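You operate a simulated robot arm through the tools that you are given. There is no shell and no other tool. Be economical: measure what you need, move in short steps, check, and stop when the job is done.

Carry out the task below with a simulated two-armed robot. There is one attempt and no reset: what you move stays moved.

## Task
Shut the small welder down, preset 160 amps and flow 5, and lower its screen.
Fine: switch off and close the cylinder valve before the dials are turned.

It is judged by the outcome, as a careful person would: the job done as asked, and still so three seconds after it is handed in. It fails if anything else is knocked over, pushed out of place, dropped, spilled or broken.

## Robot
Two 7-joint arms with fingered hands on one trunk, on a base that drives. Base frame: it is fixed to the floor where the robot stands at the start and does not move with it; the origin is under the middle of the robot, x ahead of it, y to its left, z up. Lengths are in mm, angles in rad, forces in N, time in s.
The left shoulder is at the start at [32, 182, 1319], the right one opposite. With the tool pointing down near the work surface each hand reaches from about 100 to 740 mm from the robot's upright axis, wherever it stands, measured 20 degrees to its own side. Places, roughly: amps dial of the small welder [500, 100, 1100]; cylinder valve of the low welder cart [1000, -100, 1000]; flow dial of the low welder cart [800, -200, 900]; lift-up screen of the low welder cart [600, 400, 1200]; low welder cart [800, 100, 700]; switch of the small welder [600, 0, 1200]. Payload 3.8 kg a hand.
The tool frame of a hand sits at the grasp point between the pads (the TCP): z along the fingers, y along the line on which they close. The tips reach 30 mm beyond it. The gripper opens to 104 mm. The gripper's body begins 35 mm behind the TCP. The gripper is a hand of 4 fingers: y runs from the thumb to the fingers, the wrist lies at [-17, -104, -178] in the tool frame, and closing takes about 1.5 s.
Orientation is told as [roll, pitch, yaw] about the base's x, y, z axes, in that order, counted from this pose: with the fingers straight down and the wrist toward the robot, the tool's x, y and z point along [0, 1, 0], [1, 0, 0] and [0, 0, -1] of the base frame.

## Interface
- The arms move only by the tool move_arm. It takes "left_increments", "right_increments" or both (then of equal length, played together; a hand with none holds still); each is a list that holds one entry, the list of rows, each a list of 7 numbers: the shift along the base's x, y, z in mm, then the turn, a rotation vector about the base's x, y, z in rad, then the opening, from 0 (shut) to 1 (fully open). In form: [[[tx, ty, tz, rx, ry, rz, fingers], ...]]. A call has 1 to 10 rows; each row is the pose to reach, as a shift and turn from the pose commanded when the call began. Each row takes 0.2 s and may step no farther than 50 mm and 0.15 rad from the row before; otherwise, or with a gripper value out of range, the whole call is refused. Where a pose cannot be reached the arm comes as near as it can. A force on the tool above 40 N (or 10 N above the force at the start of the call, whichever is more), or a blocked arm, ends the call early, and 0.2 s more pass. The fingers move at their own pace (about 72 mm/s each) and stop on an object; they squeeze with about 32 N. The grip force told is the motor's: it shows also when the fingers shut on nothing. Time passes only in rows, and 0.2 s behind the last, so rows that repeat a pose let the fingers close. The reply holds the time, the measured pose of the TCP, the force on the tool along the base axes, the opening and the grip force, in the units named above and with some noise, with the torque about the TCP (base axes, N m) and any sound that the robot's microphone picked up.
- Cameras (640 x 400 px; columns grow to the right, rows downward): "scene" is now at [118.6, 1.4, 1518.1]; the picture's right is [0.01, -1.00, 0.00], its down [-0.36, -0.00, -0.93] and it looks along [0.93, 0.01, -0.36] (base axes); focal length 214 px, centre (320, 200). "left" rides on the left gripper at [-66, -90, -126] in its tool frame; the picture's right is [-0.78, -0.30, 0.56], its down [0.57, -0.70, 0.42] and it looks along [0.26, 0.65, 0.71] (tool axes); focal length 275 px, centre (320, 200). "right" rides on the right gripper at [66, -90, -126] in its tool frame; the picture's right is [-0.78, 0.30, -0.56], its down [-0.57, -0.70, 0.42] and it looks along [-0.26, 0.65, 0.71] (tool axes); focal length 275 px, centre (320, 200). There is no depth. A picture from a camera that has moved, and an enlarged one, comes with that camera's place and axes in the base frame and with its lens.
- grab_frame(camera): a new picture of that camera. No time passes.
- slide_trunk(by): slides the trunk up (or, below 0, down) by that many mm; the arms and the scene camera ride with it, the base frame stays. It gives what a move gives, with no picture.
- roll_base(legs): drives the robot by 1 to 6 legs, each [ahead, left, turn to the left] in mm, mm and rad, along the robot's own axes; the way and the turn of a leg run together, so that a leg with both is an arc; at most 1500 mm and 3.142 rad a leg. The arms and the cameras ride along, it lands a little off, and it stops where it bumps. It gives what a move gives.
- hand_shape(shape, hand): the hand has 4 fingers and takes this shape, open, in about a second: jaw (thumb against the fingers, like two jaws); tri (thumb and two fingers); tip (a fingertip pinch); poke (one finger out to press); point (the index stretched); flat (the hand flat); cup (the hand cupped); fist (a fist). The gripper value then closes the fingers along that shape, each until it touches; the sizes above hold for jaw. It gives what a move gives, with no picture.
- turn_head(pan, tilt): turns the head with the scene camera to pan (to the left, within 1.501 rad either way) and tilt (down, from -0.506 to 1.204), counted from straight ahead of the robot. It gives what a move gives.
- zoom(camera, box): a new picture of the part [left, top, right, bottom] of that camera's present view, enlarged. No time passes.
- close_job(): hands the job in; it is judged then, once.

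Go step by step. Nothing tells you exact positions but the pictures and the camera data: compare them with the known pose of the tool, close in by small moves and look again before you grip or let go. The budget is 120 turns and 108 pictures, counting those below and the enlarged ones. Unless the task says otherwise, let go and move clear before handing in, and close with one line.

The tools are called after ">>>" as a command line: name --argument value ..., lists and objects as JSON in quotes. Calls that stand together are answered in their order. move_arm: Moves the arms, as the interface text tells. Its arguments: {"type":"object","properties":{"left_increments":{"type":"array"},"right_increments":{"type":"array"}},"required":[]} The other tools are called the same way: slide_trunk (by) slides the trunk up or down; hand_shape (shape, hand) gives the hand a shape; roll_base (legs) drives the base; turn_head (pan, tilt) turns the head that bears the scene camera; grab_frame (camera) takes a picture; zoom (camera, box) takes an enlarged picture of a part of a camera's view; close_job () hands the job in.

At the start:

```text
clock: 0.0
left_ee_pos: [432.6, 214.3, 1670.0]
left_tool_rot: [-0.002, 0.0, -0.002]
left_force: [-0.3, -0.1, 0.1]
left_ft_torque: [0.04, -0.05, 0.03]
left_width: 103.6
left_gripper_force: 0.1
left_shape: jaw
right_ee_pos: [474.7, -214.6, 1660.6]
right_tool_rot: [0.0, -0.002, -0.004]
right_force: [0.1, 0.3, 0.2]
right_ft_torque: [0.01, 0.02, 0.01]
right_width: 103.9
right_gripper_force: 0.1
right_shape: jaw
trunk travel left (down, up): [-469.0, 287.0]
robot x, y, heading: [-0.1, -1.3, 0.004]
head pan, tilt: [0.012, 0.368]
```

scene: 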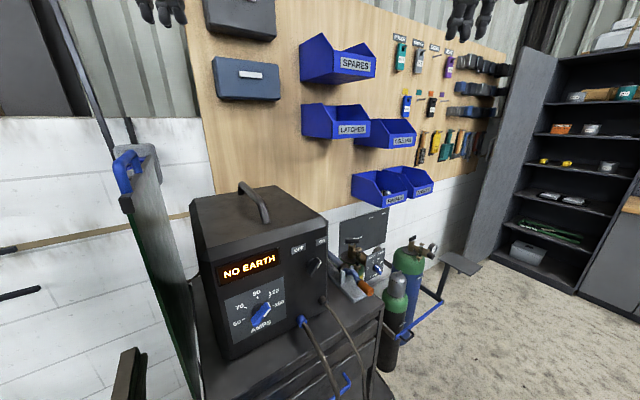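
right: 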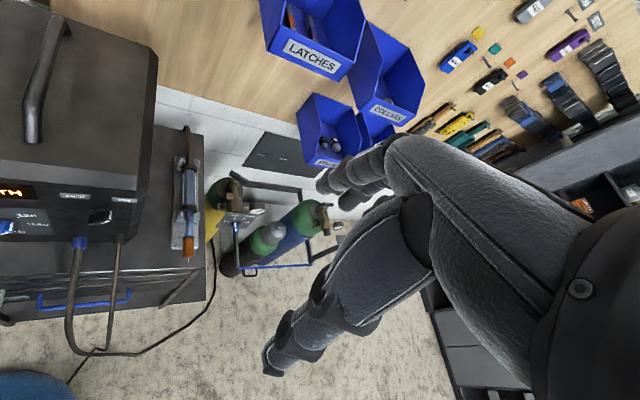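
left: 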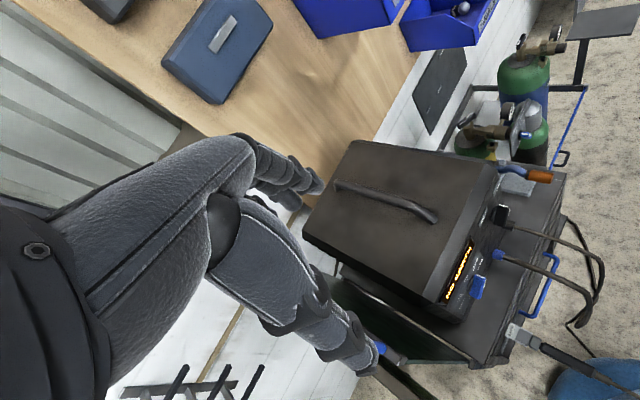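

I see the welder with amps dial, a rocker switch at right, cylinders behind on the right, and the screen with a blue handle on the left. I'll zoom in for details.

>>> zoom --camera "scene" --box '[180, 220, 340, 370]'

>>> zoom --camera "scene" --box '[320, 220, 460, 330]'

>>> zoom --camera "scene" --box '[60, 100, 260, 400]'

```text
2.67 times, centred on (260, 295) of scene
camera zoom: at [118.6, 1.4, 1518.1], right [0.01, -1.0, 0.0], down [-0.36, 0.0, -0.93], along [0.93, 0.01, -0.36], focal length 572 px, centre (480, -53)
```

zoom: 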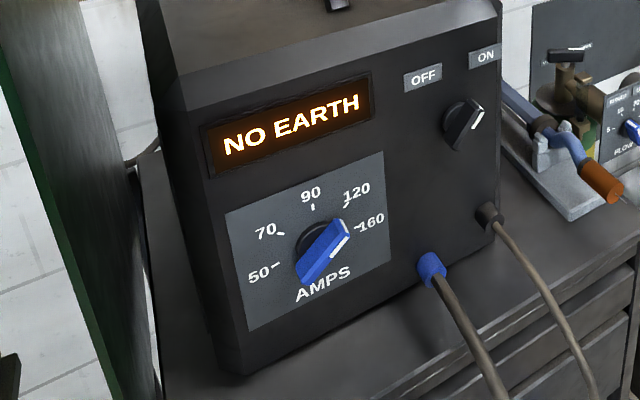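

```text
3.64 times, centred on (390, 275) of scene
camera zoom: at [118.6, 1.4, 1518.1], right [0.01, -1.0, 0.0], down [-0.36, 0.0, -0.93], along [0.93, 0.01, -0.36], focal length 780 px, centre (66, -73)
```

zoom: 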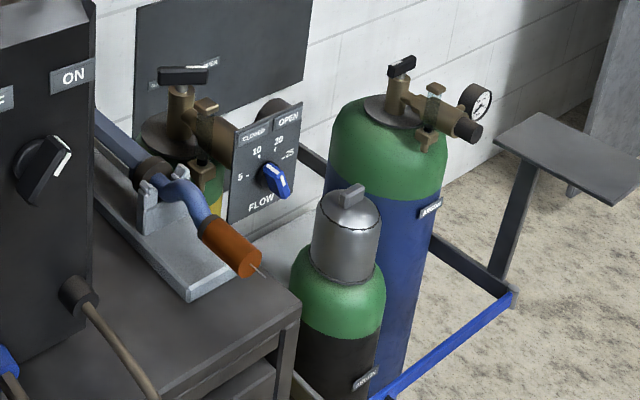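

```text
1.33 times, centred on (160, 250) of scene
camera zoom: at [118.6, 1.4, 1518.1], right [0.01, -1.0, 0.0], down [-0.36, 0.0, -0.93], along [0.93, 0.01, -0.36], focal length 286 px, centre (533, 133)
```

zoom: 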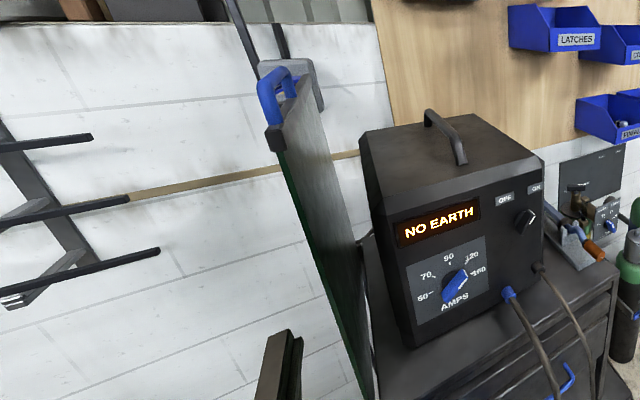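

I'll lower the trunk 150 mm for parallax and look again.

>>> slide_trunk --by -150

>>> grab_frame --camera "scene"

>>> grab_frame --camera "left"

>>> grab_frame --camera "right"

```text
clock: 1.8
left_ee_pos: [431.1, 214.1, 1520.1]
left_tool_rot: [-0.001, 0.001, 0.001]
left_force: [-0.8, -1.3, 0.4]
left_ft_torque: [0.01, 0.0, 0.01]
left_width: 103.5
left_gripper_force: 0.0
left_shape: jaw
right_ee_pos: [474.0, -213.5, 1511.7]
right_tool_rot: [0.004, -0.002, -0.003]
right_force: [0.3, -0.4, 0.0]
right_ft_torque: [0.02, 0.02, -0.01]
right_width: 103.6
right_gripper_force: 0.1
right_shape: jaw
trunk travel left (down, up): [-319.0, 437.0]
robot x, y, heading: [-4.3, 3.3, 0.003]
head pan, tilt: [0.012, 0.368]
```

```text
101 pictures are left
camera scene: at [157.3, 1.3, 1367.0], right [0.01, -1.0, 0.0], down [-0.36, 0.0, -0.93], along [0.93, 0.01, -0.36], focal length 214 px, centre (320, 200)
```

scene: 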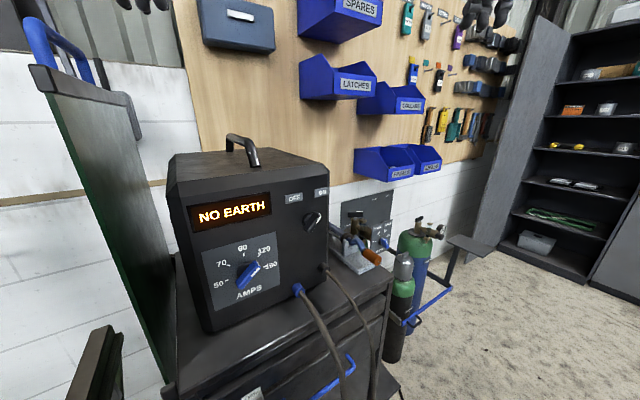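

```text
100 pictures are left
camera left: at [341.0, 147.2, 1645.3], right [-0.3, -0.78, -0.56], down [-0.7, 0.57, -0.43], along [0.65, 0.26, -0.71], focal length 275 px, centre (320, 200)
```

left: 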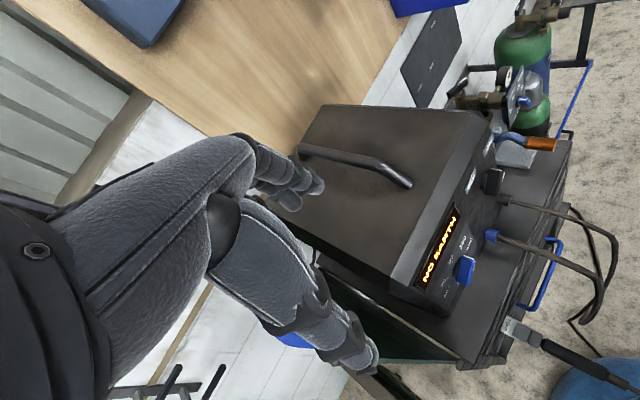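

```text
99 pictures are left
camera right: at [383.1, -147.5, 1638.0], right [0.29, -0.78, 0.56], down [-0.7, -0.57, -0.43], along [0.65, -0.26, -0.71], focal length 275 px, centre (320, 200)
```

right: 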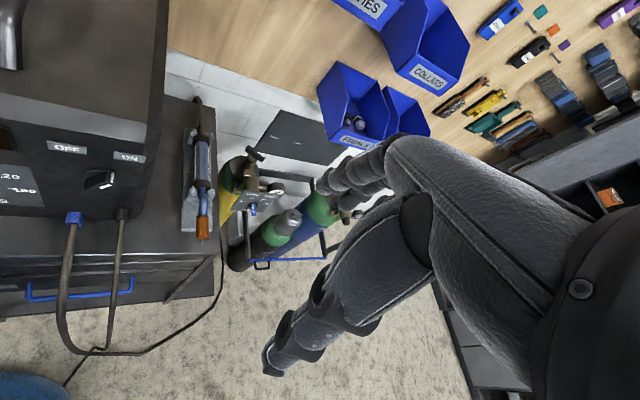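

Triangulation puts the amps knob near [511,154,1064] and the switch near [557,24,1168], with the panel yawed about 30°. I'll zoom for the valve, flow dial, and screen.

>>> zoom --camera "scene" --box '[330, 190, 450, 290]'

>>> zoom --camera "scene" --box '[190, 170, 340, 310]'

>>> turn_head --pan 0.7 --tilt 0.3

>>> grab_frame --camera "scene"

>>> zoom --camera "right" --box '[180, 100, 360, 280]'

```text
4.00 times, centred on (390, 240) of scene
camera zoom: at [157.3, 1.3, 1367.0], right [0.01, -1.0, 0.0], down [-0.36, 0.0, -0.93], along [0.93, 0.01, -0.36], focal length 858 px, centre (40, 40)
```

zoom: 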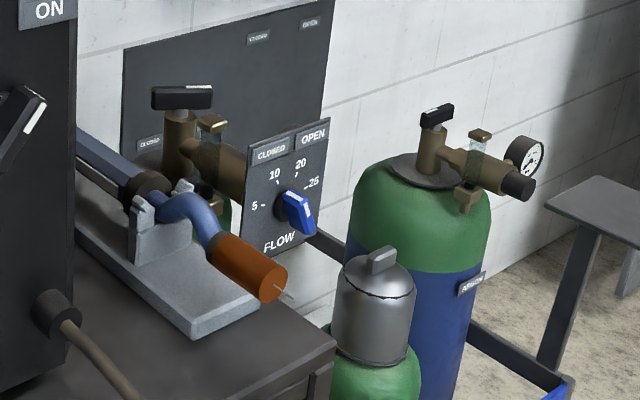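

```text
2.86 times, centred on (265, 240) of scene
camera zoom: at [157.3, 1.3, 1367.0], right [0.01, -1.0, 0.0], down [-0.36, 0.0, -0.93], along [0.93, 0.01, -0.36], focal length 613 px, centre (477, 86)
```

zoom: 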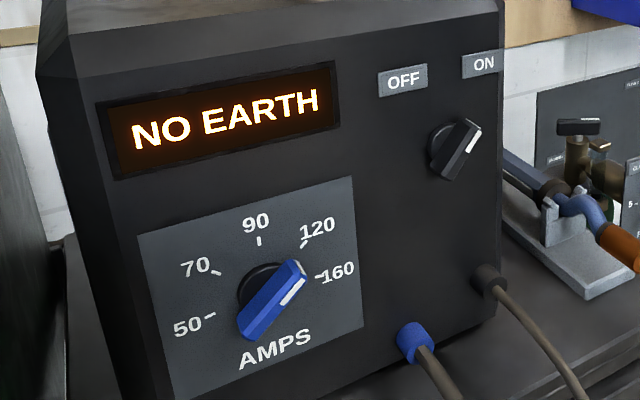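

```text
clock: 2.8
left_ee_pos: [431.7, 213.3, 1518.3]
left_tool_rot: [-0.001, 0.002, 0.0]
left_force: [-0.1, -0.7, -0.6]
left_ft_torque: [-0.02, 0.0, 0.01]
left_width: 103.6
left_gripper_force: 0.0
left_shape: jaw
right_ee_pos: [474.4, -214.3, 1511.8]
right_tool_rot: [0.001, -0.001, 0.0]
right_force: [0.1, 0.5, 0.0]
right_ft_torque: [-0.01, 0.01, 0.01]
right_width: 103.2
right_gripper_force: 0.1
right_shape: jaw
trunk travel left (down, up): [-319.0, 437.0]
robot x, y, heading: [3.8, 2.5, 0.001]
head pan, tilt: [0.7, 0.3]
```

```text
96 pictures are left
camera scene: at [136.4, 60.4, 1373.1], right [0.64, -0.77, 0.0], down [-0.23, -0.19, -0.96], along [0.73, 0.61, -0.3], focal length 214 px, centre (320, 200)
```

scene: 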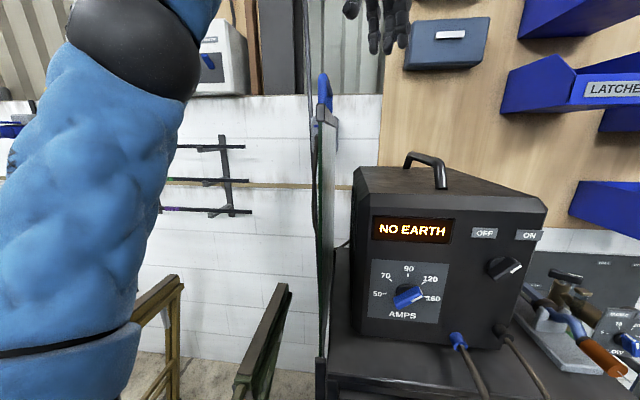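

```text
2.22 times, centred on (270, 190) of right
camera zoom: at [384.1, -147.4, 1637.4], right [0.29, -0.78, 0.56], down [-0.7, -0.57, -0.43], along [0.65, -0.27, -0.71], focal length 612 px, centre (431, 222)
```

zoom: 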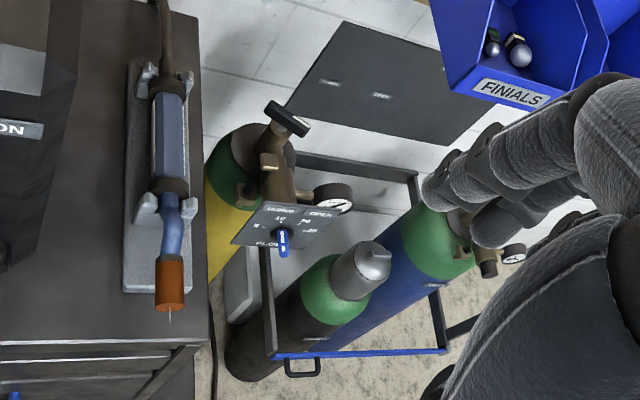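

Valve handle is near [958,-131,996], flow knob near [828,-220,945], and the screen handle near [435,298,1446]. I'll back off, turn to face the panel, then look.

>>> roll_base --legs '[[-250, 0, 0], [0, 0, 0.52], [100, -200, 0]]'

>>> turn_head --pan 0.0 --tilt 0.3

>>> grab_frame --camera "scene"

>>> grab_frame --camera "left"

```text
clock: 7.4
left_ee_pos: [205.3, 273.9, 1520.3]
left_tool_rot: [-0.003, 0.001, 0.515]
left_force: [-0.4, -0.1, -0.5]
left_ft_torque: [0.01, 0.02, -0.02]
left_width: 103.8
left_gripper_force: 0.1
left_shape: jaw
right_ee_pos: [452.8, -76.1, 1510.9]
right_tool_rot: [0.002, -0.002, 0.513]
right_force: [0.0, -0.6, 0.0]
right_ft_torque: [-0.01, 0.02, 0.03]
right_width: 103.7
right_gripper_force: 0.1
right_shape: jaw
trunk travel left (down, up): [-319.0, 437.0]
robot x, y, heading: [-67.4, -120.7, 0.513]
head pan, tilt: [0.7, 0.3]
```

```text
clock: 8.5
left_ee_pos: [203.9, 275.2, 1518.6]
left_tool_rot: [0.0, 0.0, 0.514]
left_force: [0.6, -1.0, 0.1]
left_ft_torque: [0.0, 0.0, 0.0]
left_width: 103.5
left_gripper_force: 0.1
left_shape: jaw
right_ee_pos: [451.7, -75.3, 1510.3]
right_tool_rot: [0.001, -0.002, 0.513]
right_force: [0.2, 0.0, 0.4]
right_ft_torque: [0.0, 0.03, 0.0]
right_width: 103.5
right_gripper_force: 0.0
right_shape: jaw
trunk travel left (down, up): [-319.0, 437.0]
robot x, y, heading: [-65.1, -125.9, 0.516]
head pan, tilt: [0.0, 0.3]
```

```text
94 pictures are left
camera scene: at [71.8, -45.7, 1373.1], right [0.49, -0.87, 0.0], down [-0.26, -0.15, -0.96], along [0.83, 0.47, -0.3], focal length 214 px, centre (320, 200)
```

scene: 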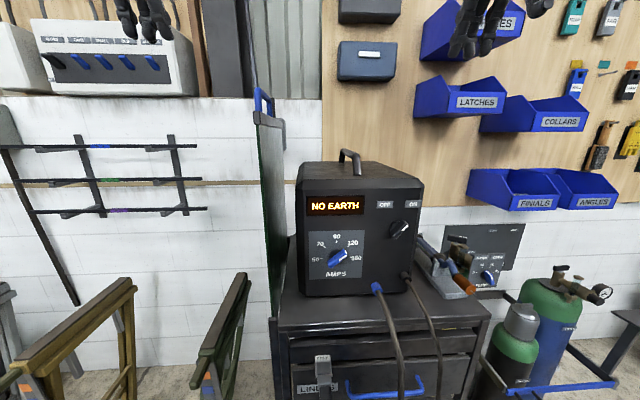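

```text
93 pictures are left
camera left: at [159.0, 172.6, 1644.9], right [0.12, -0.82, -0.56], down [-0.89, 0.15, -0.42], along [0.43, 0.55, -0.72], focal length 275 px, centre (320, 200)
```

left: 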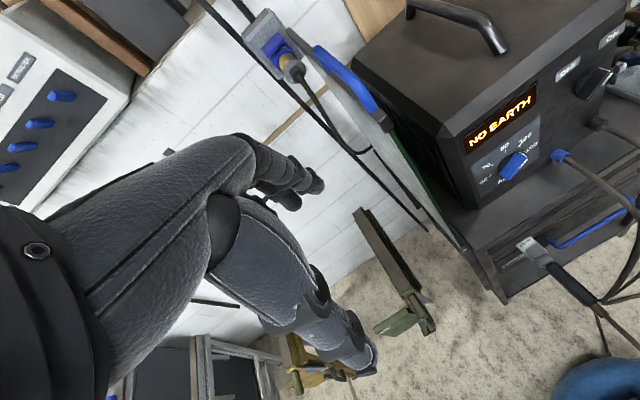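

Facing the panel squarely now. I'll zoom in on the screen and the panel.

>>> zoom --camera "left" --box '[190, 0, 510, 280]'

>>> zoom --camera "scene" --box '[220, 70, 340, 330]'

>>> zoom --camera "scene" --box '[290, 170, 430, 290]'

>>> zoom --camera "scene" --box '[410, 210, 550, 310]'

```text
1.43 times, centred on (350, 140) of left
camera zoom: at [159.0, 172.6, 1644.9], right [0.12, -0.82, -0.56], down [-0.89, 0.15, -0.42], along [0.43, 0.55, -0.72], focal length 393 px, centre (277, 286)
```

zoom: 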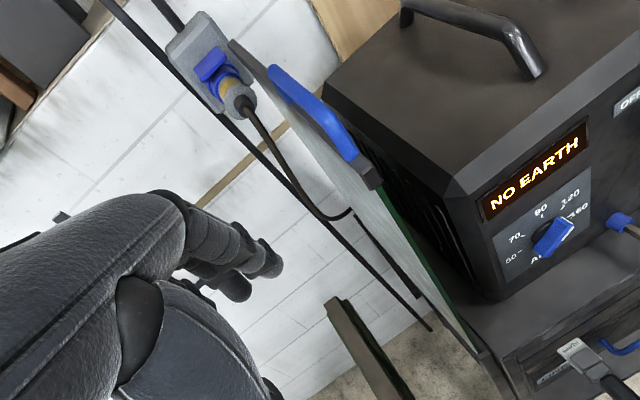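

```text
1.54 times, centred on (280, 200) of scene
camera zoom: at [71.8, -45.7, 1373.1], right [0.49, -0.87, 0.0], down [-0.26, -0.15, -0.96], along [0.83, 0.47, -0.3], focal length 330 px, centre (382, 200)
```

zoom: 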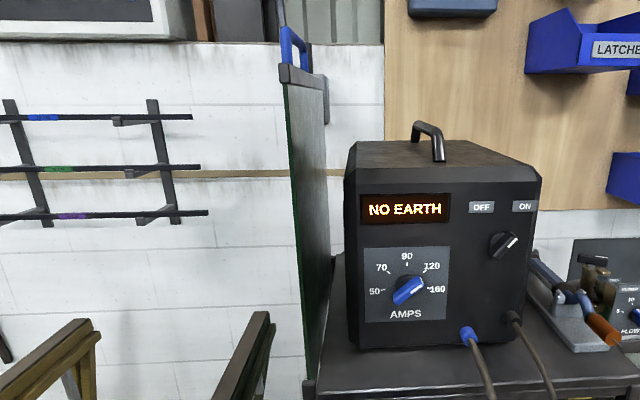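

```text
3.33 times, centred on (360, 230) of scene
camera zoom: at [71.8, -45.7, 1373.1], right [0.49, -0.87, 0.0], down [-0.26, -0.15, -0.96], along [0.83, 0.47, -0.3], focal length 715 px, centre (187, 100)
```

zoom: 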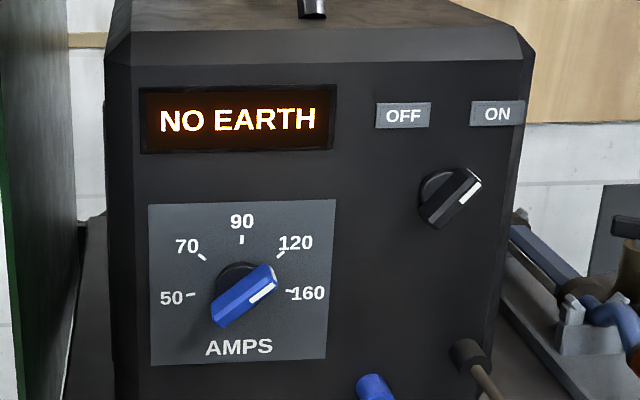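

```text
4.00 times, centred on (480, 260) of scene
camera zoom: at [71.8, -45.7, 1373.1], right [0.49, -0.87, 0.0], down [-0.26, -0.15, -0.96], along [0.83, 0.47, -0.3], focal length 858 px, centre (-320, -40)
```

zoom: 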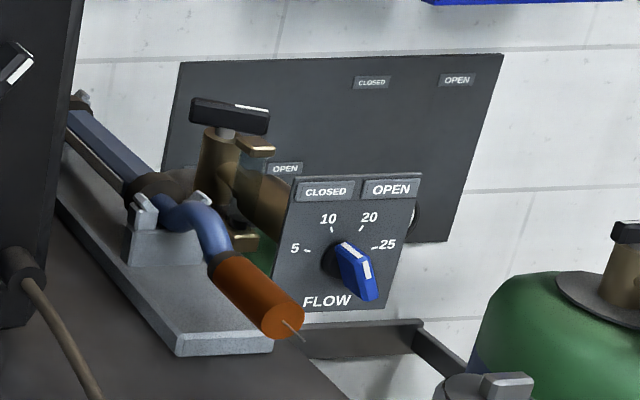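

I'll look down at the screen's lower edge and mounting.

>>> turn_head --pan 0.3 --tilt 0.75

>>> grab_frame --camera "scene"

>>> zoom --camera "scene" --box '[260, 0, 500, 150]'

>>> zoom --camera "scene" --box '[260, 150, 500, 300]'

```text
clock: 9.4
left_ee_pos: [205.0, 273.5, 1519.2]
left_tool_rot: [-0.001, 0.002, 0.517]
left_force: [-1.0, -0.2, -0.1]
left_ft_torque: [0.01, 0.0, 0.0]
left_width: 103.6
left_gripper_force: 0.1
left_shape: jaw
right_ee_pos: [453.2, -76.1, 1510.0]
right_tool_rot: [0.0, -0.003, 0.513]
right_force: [-0.2, 0.1, -0.3]
right_ft_torque: [-0.01, -0.01, 0.0]
right_width: 103.6
right_gripper_force: 0.0
right_shape: jaw
trunk travel left (down, up): [-319.0, 437.0]
robot x, y, heading: [-66.6, -120.6, 0.515]
head pan, tilt: [0.3, 0.75]
```

```text
88 pictures are left
camera scene: at [47.4, -31.4, 1332.9], right [0.73, -0.69, 0.0], down [-0.47, -0.5, -0.73], along [0.5, 0.53, -0.68], focal length 214 px, centre (320, 200)
```

scene: 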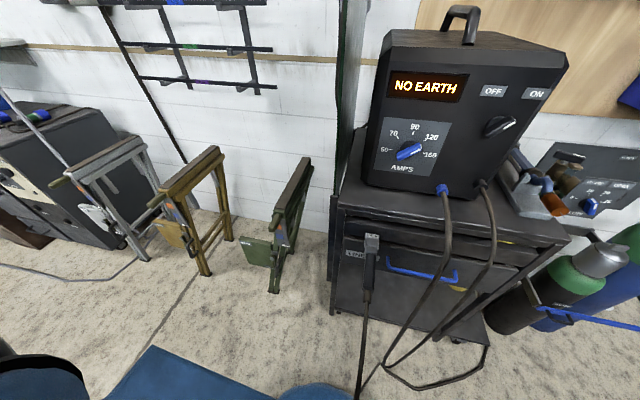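

```text
2.67 times, centred on (380, 75) of scene
camera zoom: at [47.4, -31.4, 1332.9], right [0.73, -0.69, 0.0], down [-0.47, -0.5, -0.73], along [0.5, 0.53, -0.68], focal length 572 px, centre (160, 533)
```

zoom: 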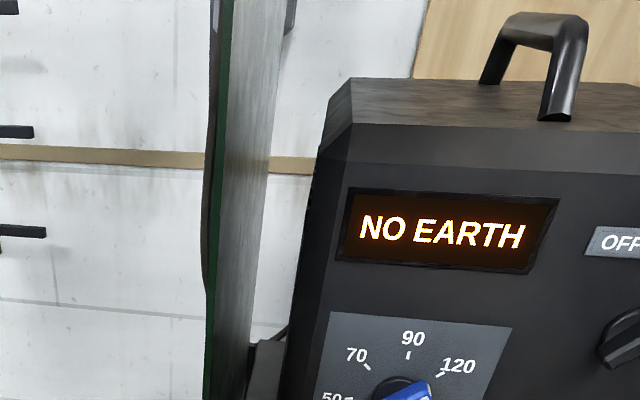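

```text
2.67 times, centred on (380, 225) of scene
camera zoom: at [47.4, -31.4, 1332.9], right [0.73, -0.69, 0.0], down [-0.47, -0.5, -0.73], along [0.5, 0.53, -0.68], focal length 572 px, centre (160, 133)
```

zoom: 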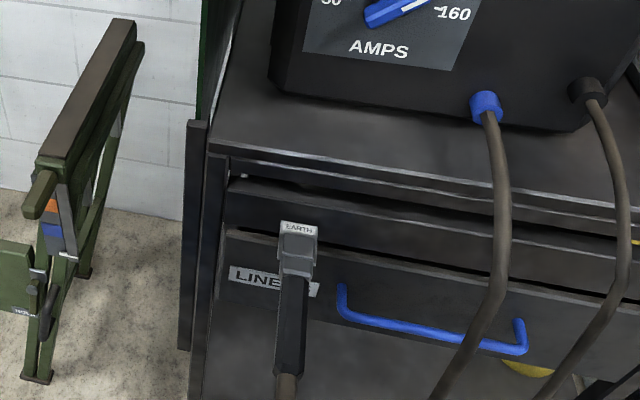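

The screen slides in a side channel of the cart. Next I drive 100 mm closer and bring the right hand to point forward at switch height, standing off.

>>> roll_base --legs '[[100, 0, 0]]'

>>> hand_shape --hand "right" --shape "tip"

>>> move_arm --right_increments '[[[-6, -3, -35, 0.074, -0.1305, 0, 1], [-12, -6, -70, 0.148, -0.261, 0, 1], [-18, -9, -105, 0.222, -0.3915, 0, 1], [-24, -12, -140, 0.296, -0.522, 0, 1], [-30, -15, -175, 0.37, -0.6525, 0, 1], [-36, -18, -210, 0.444, -0.783, 0, 1], [-42, -21, -245, 0.518, -0.9135, 0, 1], [-48, -24, -280, 0.592, -1.044, 0, 1], [-54, -27, -315, 0.666, -1.1745, 0, 1], [-60, -30, -345, 0.74, -1.305, 0, 1]]]'

>>> turn_head --pan -0.1 --tilt 0.5

>>> grab_frame --camera "scene"

>>> grab_frame --camera "right"

```text
clock: 10.5
left_ee_pos: [289.8, 325.1, 1519.6]
left_tool_rot: [-0.001, 0.002, 0.52]
left_force: [1.6, 0.3, -0.4]
left_ft_torque: [-0.02, 0.03, 0.01]
left_width: 103.7
left_gripper_force: 0.0
left_shape: jaw
right_ee_pos: [539.4, -24.7, 1510.5]
right_tool_rot: [0.001, 0.0, 0.518]
right_force: [0.0, -0.5, 0.4]
right_ft_torque: [0.0, -0.01, 0.0]
right_width: 103.8
right_gripper_force: 0.1
right_shape: jaw
trunk travel left (down, up): [-319.0, 437.0]
robot x, y, heading: [19.7, -72.2, 0.518]
head pan, tilt: [0.3, 0.75]
```

```text
clock: 11.4
left_ee_pos: [289.7, 324.3, 1520.4]
left_tool_rot: [-0.002, 0.003, 0.517]
left_force: [0.7, 0.5, -0.2]
left_ft_torque: [0.0, 0.0, 0.01]
left_width: 104.1
left_gripper_force: 0.0
left_shape: jaw
right_ee_pos: [538.7, -25.7, 1512.0]
right_tool_rot: [0.0, -0.003, 0.519]
right_force: [-0.2, 0.4, 0.2]
right_ft_torque: [-0.01, -0.04, 0.01]
right_width: 103.9
right_gripper_force: 0.1
right_shape: tip
trunk travel left (down, up): [-319.0, 437.0]
robot x, y, heading: [20.7, -74.3, 0.521]
head pan, tilt: [0.3, 0.75]
```

```text
clock: 13.6
left_ee_pos: [289.1, 324.7, 1519.4]
left_tool_rot: [-0.002, 0.002, 0.518]
left_force: [-0.4, 0.3, 1.3]
left_ft_torque: [0.0, 0.02, -0.01]
left_width: 103.7
left_gripper_force: 0.1
left_shape: jaw
right_ee_pos: [545.1, -8.0, 1296.2]
right_tool_rot: [-0.003, -1.108, 0.52]
right_force: [0.8, -0.8, -0.6]
right_ft_torque: [0.0, 0.02, -0.01]
right_width: 103.7
right_gripper_force: 0.1
right_shape: tip
right hand out of reach, approached as far as the arm can: row 6, 7, 8, 9, 10
trunk travel left (down, up): [-319.0, 437.0]
robot x, y, heading: [19.3, -72.2, 0.522]
head pan, tilt: [0.3, 0.75]
```

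```text
clock: 14.5
left_ee_pos: [289.9, 324.4, 1519.6]
left_tool_rot: [-0.002, 0.001, 0.52]
left_force: [0.0, -0.8, -1.1]
left_ft_torque: [0.03, -0.02, -0.01]
left_width: 103.9
left_gripper_force: 0.0
left_shape: jaw
right_ee_pos: [545.5, -7.7, 1295.7]
right_tool_rot: [-0.003, -1.107, 0.521]
right_force: [-0.4, 1.0, 0.6]
right_ft_torque: [-0.01, 0.0, 0.05]
right_width: 103.8
right_gripper_force: 0.1
right_shape: tip
trunk travel left (down, up): [-319.0, 437.0]
robot x, y, heading: [20.5, -71.6, 0.519]
head pan, tilt: [-0.099, 0.499]
```

```text
85 pictures are left
camera scene: at [159.9, -5.3, 1354.7], right [0.41, -0.91, 0.0], down [-0.44, -0.2, -0.88], along [0.8, 0.36, -0.48], focal length 214 px, centre (320, 200)
```

scene: 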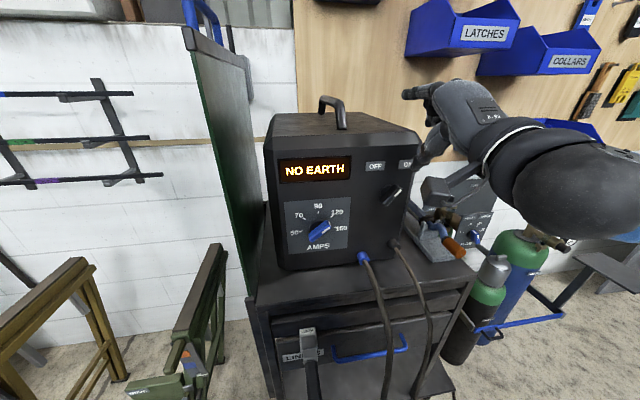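

```text
84 pictures are left
camera right: at [379.1, -25.7, 1271.7], right [0.06, -0.85, 0.52], down [0.34, -0.47, -0.82], along [0.94, 0.23, 0.26], focal length 275 px, centre (320, 200)
```

right: 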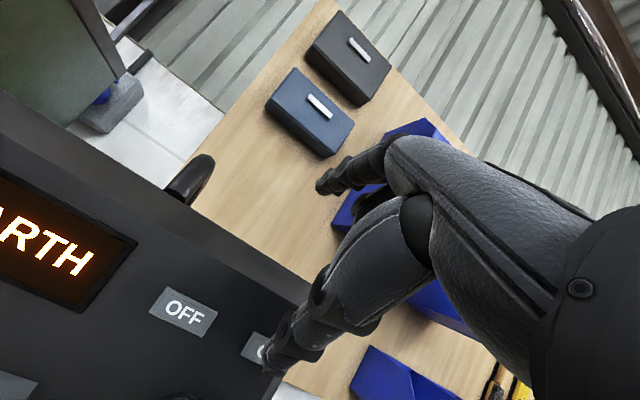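

The wrist-below pose runs out of reach, so I'll try rolling the hand so that the wrist sits to the right of the fingers, standing off from the panel.

>>> move_arm --right_increments '[[[-9, -5, 0, -0.13, -0.074, 0, 1], [-18, -10, 0, -0.26, -0.148, 0, 1], [-27, -15, 0, -0.39, -0.222, 0, 1], [-36, -20, 0, -0.52, -0.296, 0, 1], [-45, -25, 0, -0.65, -0.37, 0, 1], [-54, -30, 0, -0.78, -0.444, 0, 1], [-63, -35, 0, -0.91, -0.518, 0, 1], [-72, -40, 0, -1.04, -0.592, 0, 1], [-81, -45, 0, -1.17, -0.666, 0, 1], [-90, -50, 0, -1.3, -0.74, 0, 1]]]'

>>> grab_frame --camera "scene"

>>> grab_frame --camera "right"

```text
clock: 16.7
left_ee_pos: [286.7, 324.2, 1519.6]
left_tool_rot: [-0.004, 0.0, 0.52]
left_force: [-0.3, 0.9, 0.7]
left_ft_torque: [-0.04, -0.06, 0.01]
left_width: 103.8
left_gripper_force: 0.1
left_shape: jaw
right_ee_pos: [485.4, -31.8, 1339.3]
right_tool_rot: [-1.54, -0.062, 1.624]
right_force: [-0.8, -0.3, 0.4]
right_ft_torque: [0.0, 0.02, 0.01]
right_width: 103.7
right_gripper_force: 0.0
right_shape: tip
right hand out of reach, approached as far as the arm can: row 1, 2, 3, 4, 5, 6, 7, 8, 9, 10
trunk travel left (down, up): [-319.0, 437.0]
robot x, y, heading: [20.3, -74.5, 0.52]
head pan, tilt: [-0.099, 0.499]
```

```text
83 pictures are left
camera scene: at [157.6, -5.5, 1355.1], right [0.41, -0.91, 0.0], down [-0.44, -0.2, -0.88], along [0.8, 0.36, -0.48], focal length 214 px, centre (320, 200)
```

scene: 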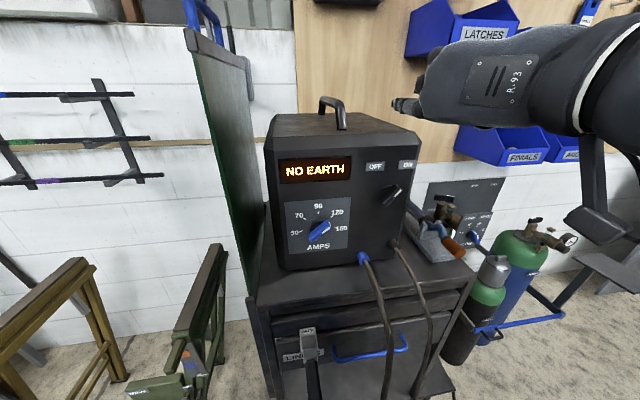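

```text
82 pictures are left
camera right: at [363.0, -123.2, 1272.9], right [-0.54, 0.22, 0.81], down [0.48, -0.71, 0.51], along [0.69, 0.67, 0.28], focal length 275 px, centre (320, 200)
```

right: 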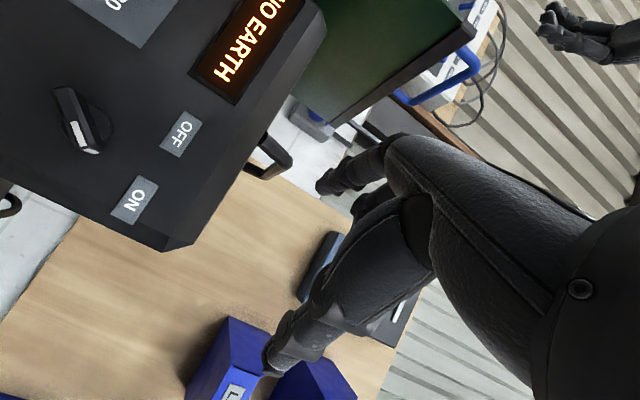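

Fingers-forward with the wrist to the right is reachable. I'll check what the commanded reference is with a null move.

>>> move_arm --right_increments '[[[0, 0, 0, 0, 0, 0, 1], [0, 0, -10, 0, 0, 0, 1], [0, 0, -20, 0, 0, 0, 1], [0, 0, -30, 0, 0, 0, 1]]]'

```text
clock: 17.7
left_ee_pos: [289.3, 324.2, 1519.2]
left_tool_rot: [-0.002, 0.0, 0.518]
left_force: [0.4, 0.6, 0.1]
left_ft_torque: [-0.02, -0.01, -0.02]
left_width: 103.9
left_gripper_force: 0.0
left_shape: jaw
right_ee_pos: [497.3, -21.9, 1328.2]
right_tool_rot: [-1.537, -0.066, 1.625]
right_force: [-0.4, 0.5, 0.6]
right_ft_torque: [-0.02, 0.03, 0.0]
right_width: 104.0
right_gripper_force: 0.0
right_shape: tip
right hand out of reach, approached as far as the arm can: row 2, 3, 4
trunk travel left (down, up): [-319.0, 437.0]
robot x, y, heading: [20.4, -72.7, 0.524]
head pan, tilt: [-0.099, 0.499]
```

The command reference follows the actual pose. I'll retract both hands a little and lower the trunk 165 mm instead, to keep this arm shape.

>>> move_arm --left_increments '[[[-30, -17, 0, 0, 0, 0, 1], [-60, -34, 0, 0, 0, 0, 1], [-87, -49, 0, 0, 0, 0, 1]]]' --right_increments '[[[-10, -5, 0, 0, 0, 0, 1], [-20, -10, 0, 0, 0, 0, 1], [-30, -15, 0, 0, 0, 0, 1]]]'

>>> slide_trunk --by -165

>>> grab_frame --camera "scene"

>>> grab_frame --camera "right"

```text
clock: 18.5
left_ee_pos: [213.5, 279.1, 1509.4]
left_tool_rot: [-0.004, -0.002, 0.518]
left_force: [-0.3, 0.4, -0.1]
left_ft_torque: [-0.04, -0.02, -0.01]
left_width: 103.5
left_gripper_force: 0.0
left_shape: jaw
left hand out of reach, approached as far as the arm can: row 3
right_ee_pos: [475.2, -29.3, 1345.2]
right_tool_rot: [-1.537, -0.065, 1.624]
right_force: [0.1, 0.0, -0.1]
right_ft_torque: [0.01, 0.0, 0.02]
right_width: 104.2
right_gripper_force: 0.0
right_shape: tip
right hand out of reach, approached as far as the arm can: row 1, 2, 3
trunk travel left (down, up): [-319.0, 437.0]
robot x, y, heading: [17.1, -74.9, 0.516]
head pan, tilt: [-0.099, 0.499]
```

```text
clock: 20.4
left_ee_pos: [308.4, 331.5, 1292.8]
left_tool_rot: [-0.003, 0.16, 0.516]
left_force: [-0.2, 0.4, 0.9]
left_ft_torque: [-0.02, 0.0, 0.02]
left_width: 103.6
left_gripper_force: 0.0
left_shape: jaw
right_ee_pos: [544.8, 12.4, 1119.2]
right_tool_rot: [-1.394, 0.008, 1.62]
right_force: [-12.0, -7.4, 0.8]
right_ft_torque: [0.06, 0.14, 0.67]
right_width: 102.3
right_gripper_force: 0.0
right_shape: tip
trunk travel left (down, up): [-154.0, 602.0]
robot x, y, heading: [22.9, -76.5, 0.512]
head pan, tilt: [-0.099, 0.499]
```

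```text
81 pictures are left
camera scene: at [225.2, 31.9, 1185.3], right [0.41, -0.91, 0.0], down [-0.44, -0.19, -0.88], along [0.8, 0.36, -0.48], focal length 214 px, centre (320, 200)
```

scene: 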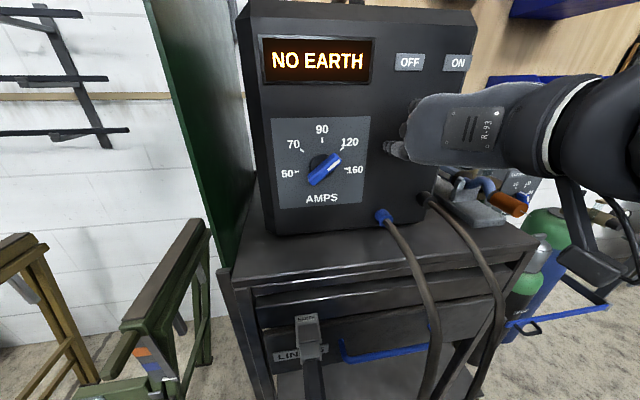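

```text
80 pictures are left
camera right: at [413.1, -84.4, 1077.9], right [-0.43, 0.28, 0.86], down [0.55, -0.67, 0.49], along [0.72, 0.69, 0.13], focal length 275 px, centre (320, 200)
```

right: 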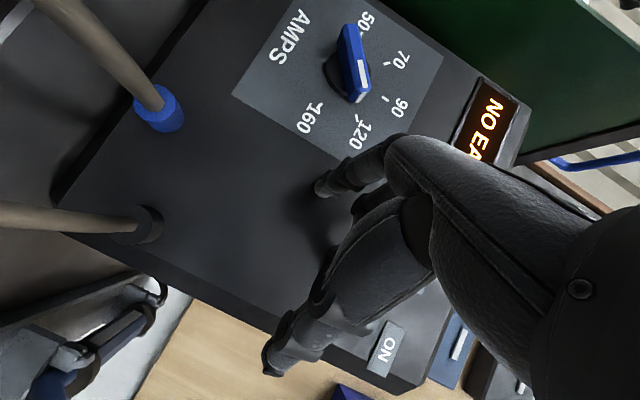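

Lowering the trunk also leaned the torso forward and the hand now presses the panel lightly. I'll back the base away at once.

>>> roll_base --legs '[[-120, 0, 0]]'

>>> grab_frame --camera "scene"

>>> grab_frame --camera "right"

```text
clock: 21.6
left_ee_pos: [202.3, 272.9, 1290.8]
left_tool_rot: [-0.004, 0.161, 0.518]
left_force: [-0.9, -1.0, -0.2]
left_ft_torque: [0.02, -0.01, -0.01]
left_width: 103.5
left_gripper_force: 0.1
left_shape: jaw
right_ee_pos: [441.4, -45.3, 1118.6]
right_tool_rot: [-1.393, 0.007, 1.621]
right_force: [-0.3, -0.4, 0.6]
right_ft_torque: [0.0, 0.0, -0.01]
right_width: 103.7
right_gripper_force: 0.0
right_shape: tip
trunk travel left (down, up): [-154.0, 602.0]
robot x, y, heading: [-84.1, -134.9, 0.52]
head pan, tilt: [-0.099, 0.499]
```

```text
79 pictures are left
camera scene: at [120.4, -27.6, 1185.0], right [0.41, -0.91, 0.0], down [-0.44, -0.2, -0.88], along [0.8, 0.36, -0.48], focal length 214 px, centre (320, 200)
```

scene: 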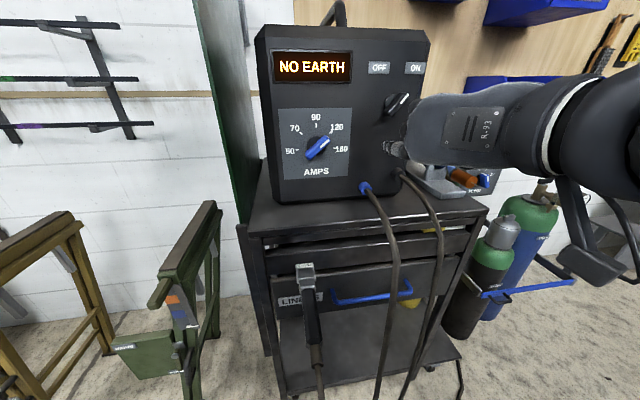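

```text
78 pictures are left
camera right: at [308.9, -143.5, 1077.6], right [-0.43, 0.28, 0.86], down [0.55, -0.67, 0.49], along [0.72, 0.69, 0.13], focal length 275 px, centre (320, 200)
```

right: 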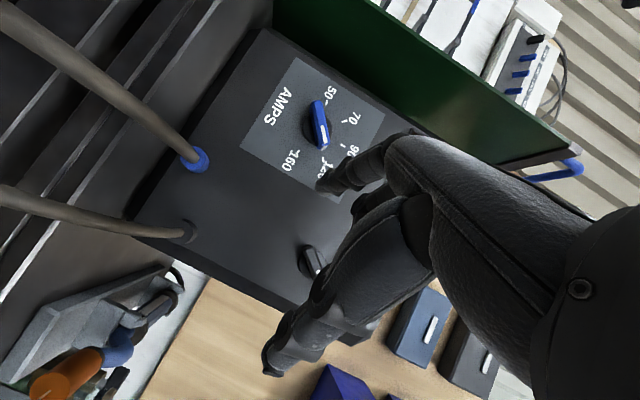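

Clear of the panel, and the machine appears unmoved. Now I yaw the right hand to square up with the panel and raise it to switch height.

>>> move_arm --right_increments '[[[0, 0, 10, 0, 0, 0.12, 1], [0, 0, 20, 0, 0, 0.24, 1], [0, 0, 30, 0, 0, 0.36, 1], [0, 0, 37, 0, 0, 0.465, 1]]]'

>>> move_arm --right_increments '[[[0, 0, 0, 0.045, -0.08, 0, 1], [0, 0, 0, 0.092, -0.161, 0, 1]]]'

>>> move_arm --right_increments '[[[0, 0, 0, 0.11, 0.065, 0, 1], [0, 0, 0, 0.22, 0.13, 0, 1], [0, 0, 0, 0.33, 0.195, 0, 1], [0, 0, 0, 0.44, 0.26, 0, 1], [0, 0, 0, 0.55, 0.315, 0, 1], [0, 0, 0, 0.683, 0.388, 0, 1]]]'

>>> grab_frame --camera "scene"

>>> grab_frame --camera "right"

```text
clock: 22.6
left_ee_pos: [203.9, 272.8, 1289.0]
left_tool_rot: [-0.003, 0.162, 0.52]
left_force: [-0.6, -0.4, -0.1]
left_ft_torque: [0.01, -0.01, -0.01]
left_width: 104.1
left_gripper_force: 0.1
left_shape: jaw
right_ee_pos: [428.4, 15.0, 1108.3]
right_tool_rot: [-1.398, 0.0, 2.083]
right_force: [1.1, -0.4, 0.4]
right_ft_torque: [0.0, 0.0, -0.01]
right_width: 103.9
right_gripper_force: 0.1
right_shape: tip
right hand out of reach, approached as far as the arm can: row 1, 2, 3, 4
trunk travel left (down, up): [-154.0, 602.0]
robot x, y, heading: [-83.3, -134.1, 0.52]
head pan, tilt: [-0.099, 0.499]
```

```text
clock: 23.2
left_ee_pos: [204.1, 273.0, 1291.4]
left_tool_rot: [-0.002, 0.163, 0.518]
left_force: [0.9, 0.7, -0.1]
left_ft_torque: [0.02, 0.01, 0.02]
left_width: 103.7
left_gripper_force: 0.0
left_shape: jaw
right_ee_pos: [428.0, 13.8, 1107.4]
right_tool_rot: [-1.578, 0.008, 2.088]
right_force: [0.4, 0.2, -0.5]
right_ft_torque: [0.0, 0.01, -0.01]
right_width: 103.9
right_gripper_force: 0.1
right_shape: tip
trunk travel left (down, up): [-154.0, 602.0]
robot x, y, heading: [-82.8, -136.7, 0.521]
head pan, tilt: [-0.099, 0.499]
```

```text
refused: row 6 steps farther than a row can; nothing moved
```

```text
77 pictures are left
camera scene: at [121.8, -26.9, 1184.6], right [0.41, -0.91, 0.0], down [-0.44, -0.2, -0.88], along [0.8, 0.36, -0.48], focal length 214 px, centre (320, 200)
```

scene: 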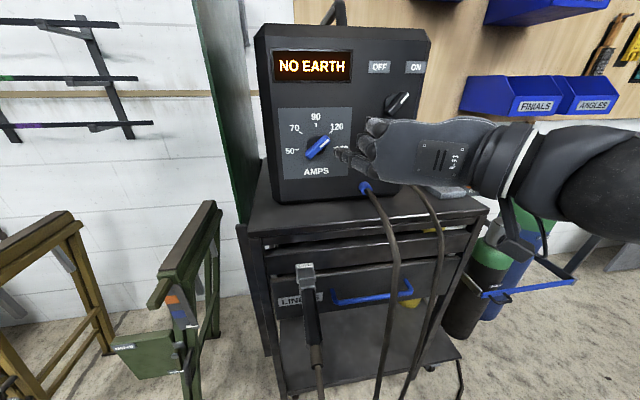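

```text
76 pictures are left
camera right: at [362.7, -125.9, 1042.1], right [-0.64, -0.01, 0.77], down [0.71, -0.4, 0.58], along [0.3, 0.92, 0.27], focal length 275 px, centre (320, 200)
```

right: 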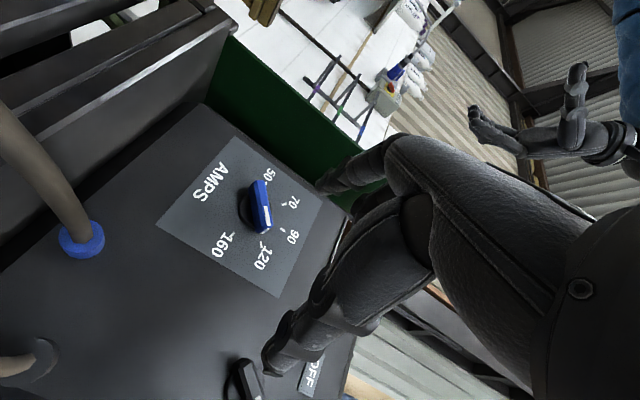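

The hand is squared to the panel. Now roll it 45° so the pinch line crosses the switch bar.

>>> move_arm --right_increments '[[[0, 0, 0, 0.11, 0.065, 0, 1], [0, 0, 0, 0.22, 0.13, 0, 1], [0, 0, 0, 0.33, 0.195, 0, 1], [0, 0, 0, 0.44, 0.26, 0, 1], [0, 0, 0, 0.55, 0.325, 0, 1], [0, 0, 0, 0.66, 0.385, 0, 1]]]'

>>> grab_frame --camera "scene"

>>> grab_frame --camera "right"

```text
clock: 24.6
left_ee_pos: [204.0, 275.4, 1290.4]
left_tool_rot: [-0.008, 0.162, 0.519]
left_force: [-0.9, 1.3, -0.2]
left_ft_torque: [-0.02, -0.02, 0.0]
left_width: 104.0
left_gripper_force: 0.1
left_shape: jaw
right_ee_pos: [457.1, -11.1, 1153.7]
right_tool_rot: [-1.54, -0.748, 2.074]
right_force: [0.3, 0.8, 0.4]
right_ft_torque: [-0.03, 0.0, 0.02]
right_width: 103.9
right_gripper_force: 0.0
right_shape: tip
right hand out of reach, approached as far as the arm can: row 1, 2, 3, 4, 5, 6
trunk travel left (down, up): [-154.0, 602.0]
robot x, y, heading: [-88.5, -136.0, 0.514]
head pan, tilt: [-0.099, 0.499]
```

```text
75 pictures are left
camera scene: at [121.4, -25.2, 1184.5], right [0.41, -0.91, 0.0], down [-0.44, -0.2, -0.88], along [0.8, 0.36, -0.48], focal length 214 px, centre (320, 200)
```

scene: 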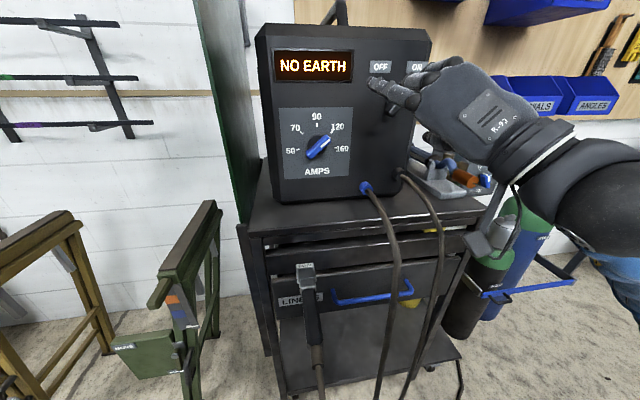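

```text
74 pictures are left
camera right: at [355.0, -93.5, 1048.6], right [-0.31, -0.54, 0.78], down [0.82, -0.57, -0.07], along [0.48, 0.62, 0.62], focal length 275 px, centre (320, 200)
```

right: 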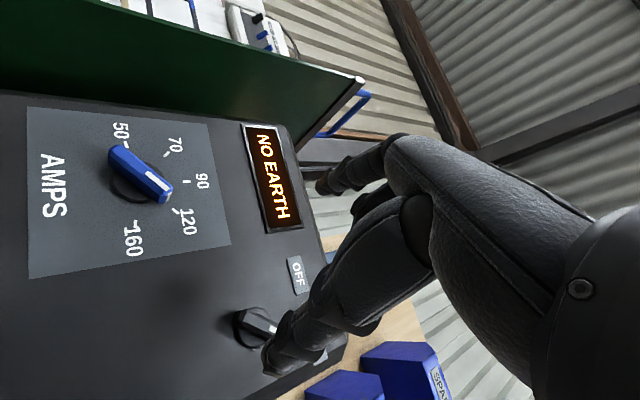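

Orientation is right. I shift the base slightly right and forward so the pinch lines up with the switch.

>>> roll_base --legs '[[50, -29, 0]]'

>>> grab_frame --camera "right"

>>> zoom --camera "scene" --box '[260, 20, 480, 200]'

```text
clock: 25.6
left_ee_pos: [264.1, 272.2, 1290.4]
left_tool_rot: [-0.003, 0.165, 0.518]
left_force: [0.6, -0.1, -0.9]
left_ft_torque: [0.03, 0.05, 0.03]
left_width: 103.7
left_gripper_force: 0.0
left_shape: jaw
right_ee_pos: [516.1, -14.1, 1153.2]
right_tool_rot: [-1.539, -0.748, 2.073]
right_force: [-0.4, 0.2, 0.4]
right_ft_torque: [0.01, 0.01, 0.0]
right_width: 104.1
right_gripper_force: 0.1
right_shape: tip
trunk travel left (down, up): [-154.0, 602.0]
robot x, y, heading: [-20.8, -134.0, 0.515]
head pan, tilt: [-0.099, 0.499]
```

```text
73 pictures are left
camera right: at [414.5, -95.7, 1047.9], right [-0.31, -0.54, 0.78], down [0.82, -0.57, -0.07], along [0.48, 0.62, 0.62], focal length 275 px, centre (320, 200)
```

right: 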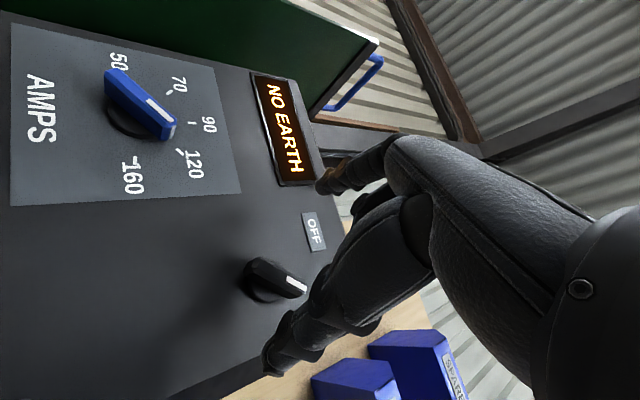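

```text
2.22 times, centred on (370, 110) of scene
camera zoom: at [181.3, -27.5, 1184.3], right [0.41, -0.91, 0.0], down [-0.44, -0.2, -0.88], along [0.8, 0.36, -0.48], focal length 477 px, centre (209, 400)
```

zoom: 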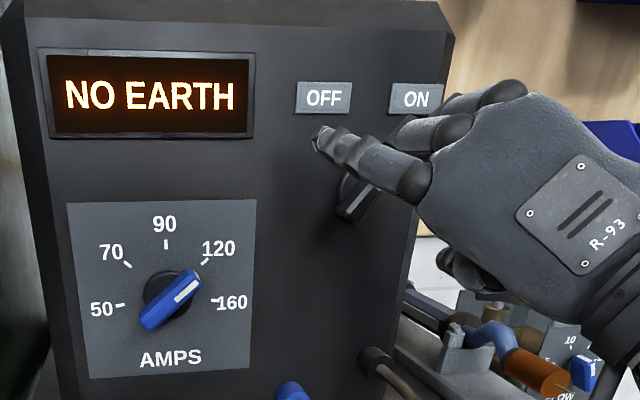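

Aligned within a few mm. Advance 45 mm along the panel normal, fingers open, with the force guard active.

>>> move_arm --right_increments '[[[10, 6, -1, 0, 0, 0, 1], [20, 11.5, -2, 0, 0, 0, 1], [30, 17, -3, 0, 0, 0, 1], [39, 22.4, -4, 0, 0, 0, 1]]]'

>>> grab_frame --camera "right"

>>> zoom --camera "scene" --box '[260, 20, 480, 200]'

```text
clock: 26.6
left_ee_pos: [261.9, 272.0, 1290.9]
left_tool_rot: [-0.005, 0.163, 0.519]
left_force: [-0.8, -0.3, -0.3]
left_ft_torque: [-0.02, -0.03, -0.03]
left_width: 103.8
left_gripper_force: 0.1
left_shape: jaw
right_ee_pos: [549.6, -7.7, 1154.2]
right_tool_rot: [-1.533, -0.747, 2.073]
right_force: [0.5, -0.3, 0.2]
right_ft_torque: [0.02, -0.01, 0.0]
right_width: 104.0
right_gripper_force: 0.0
right_shape: tip
right hand out of reach, approached as far as the arm can: row 1, 2, 3, 4
trunk travel left (down, up): [-154.0, 602.0]
robot x, y, heading: [-29.0, -139.8, 0.517]
head pan, tilt: [-0.099, 0.499]
```

```text
71 pictures are left
camera right: at [447.9, -90.2, 1048.4], right [-0.31, -0.54, 0.79], down [0.82, -0.57, -0.07], along [0.48, 0.62, 0.62], focal length 275 px, centre (320, 200)
```

right: 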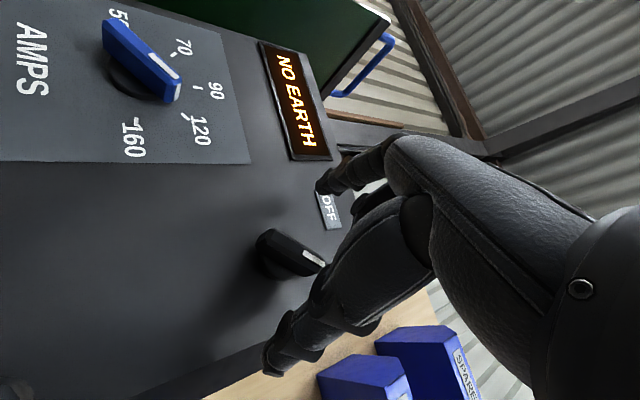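

```text
2.22 times, centred on (370, 110) of scene
camera zoom: at [179.3, -27.3, 1184.8], right [0.41, -0.91, 0.0], down [-0.44, -0.2, -0.88], along [0.8, 0.36, -0.48], focal length 477 px, centre (209, 400)
```

zoom: 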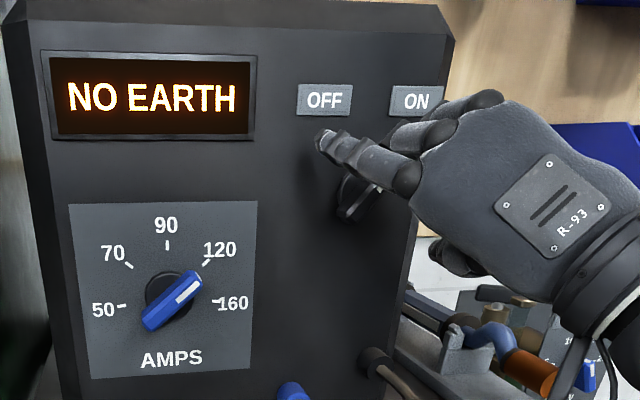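

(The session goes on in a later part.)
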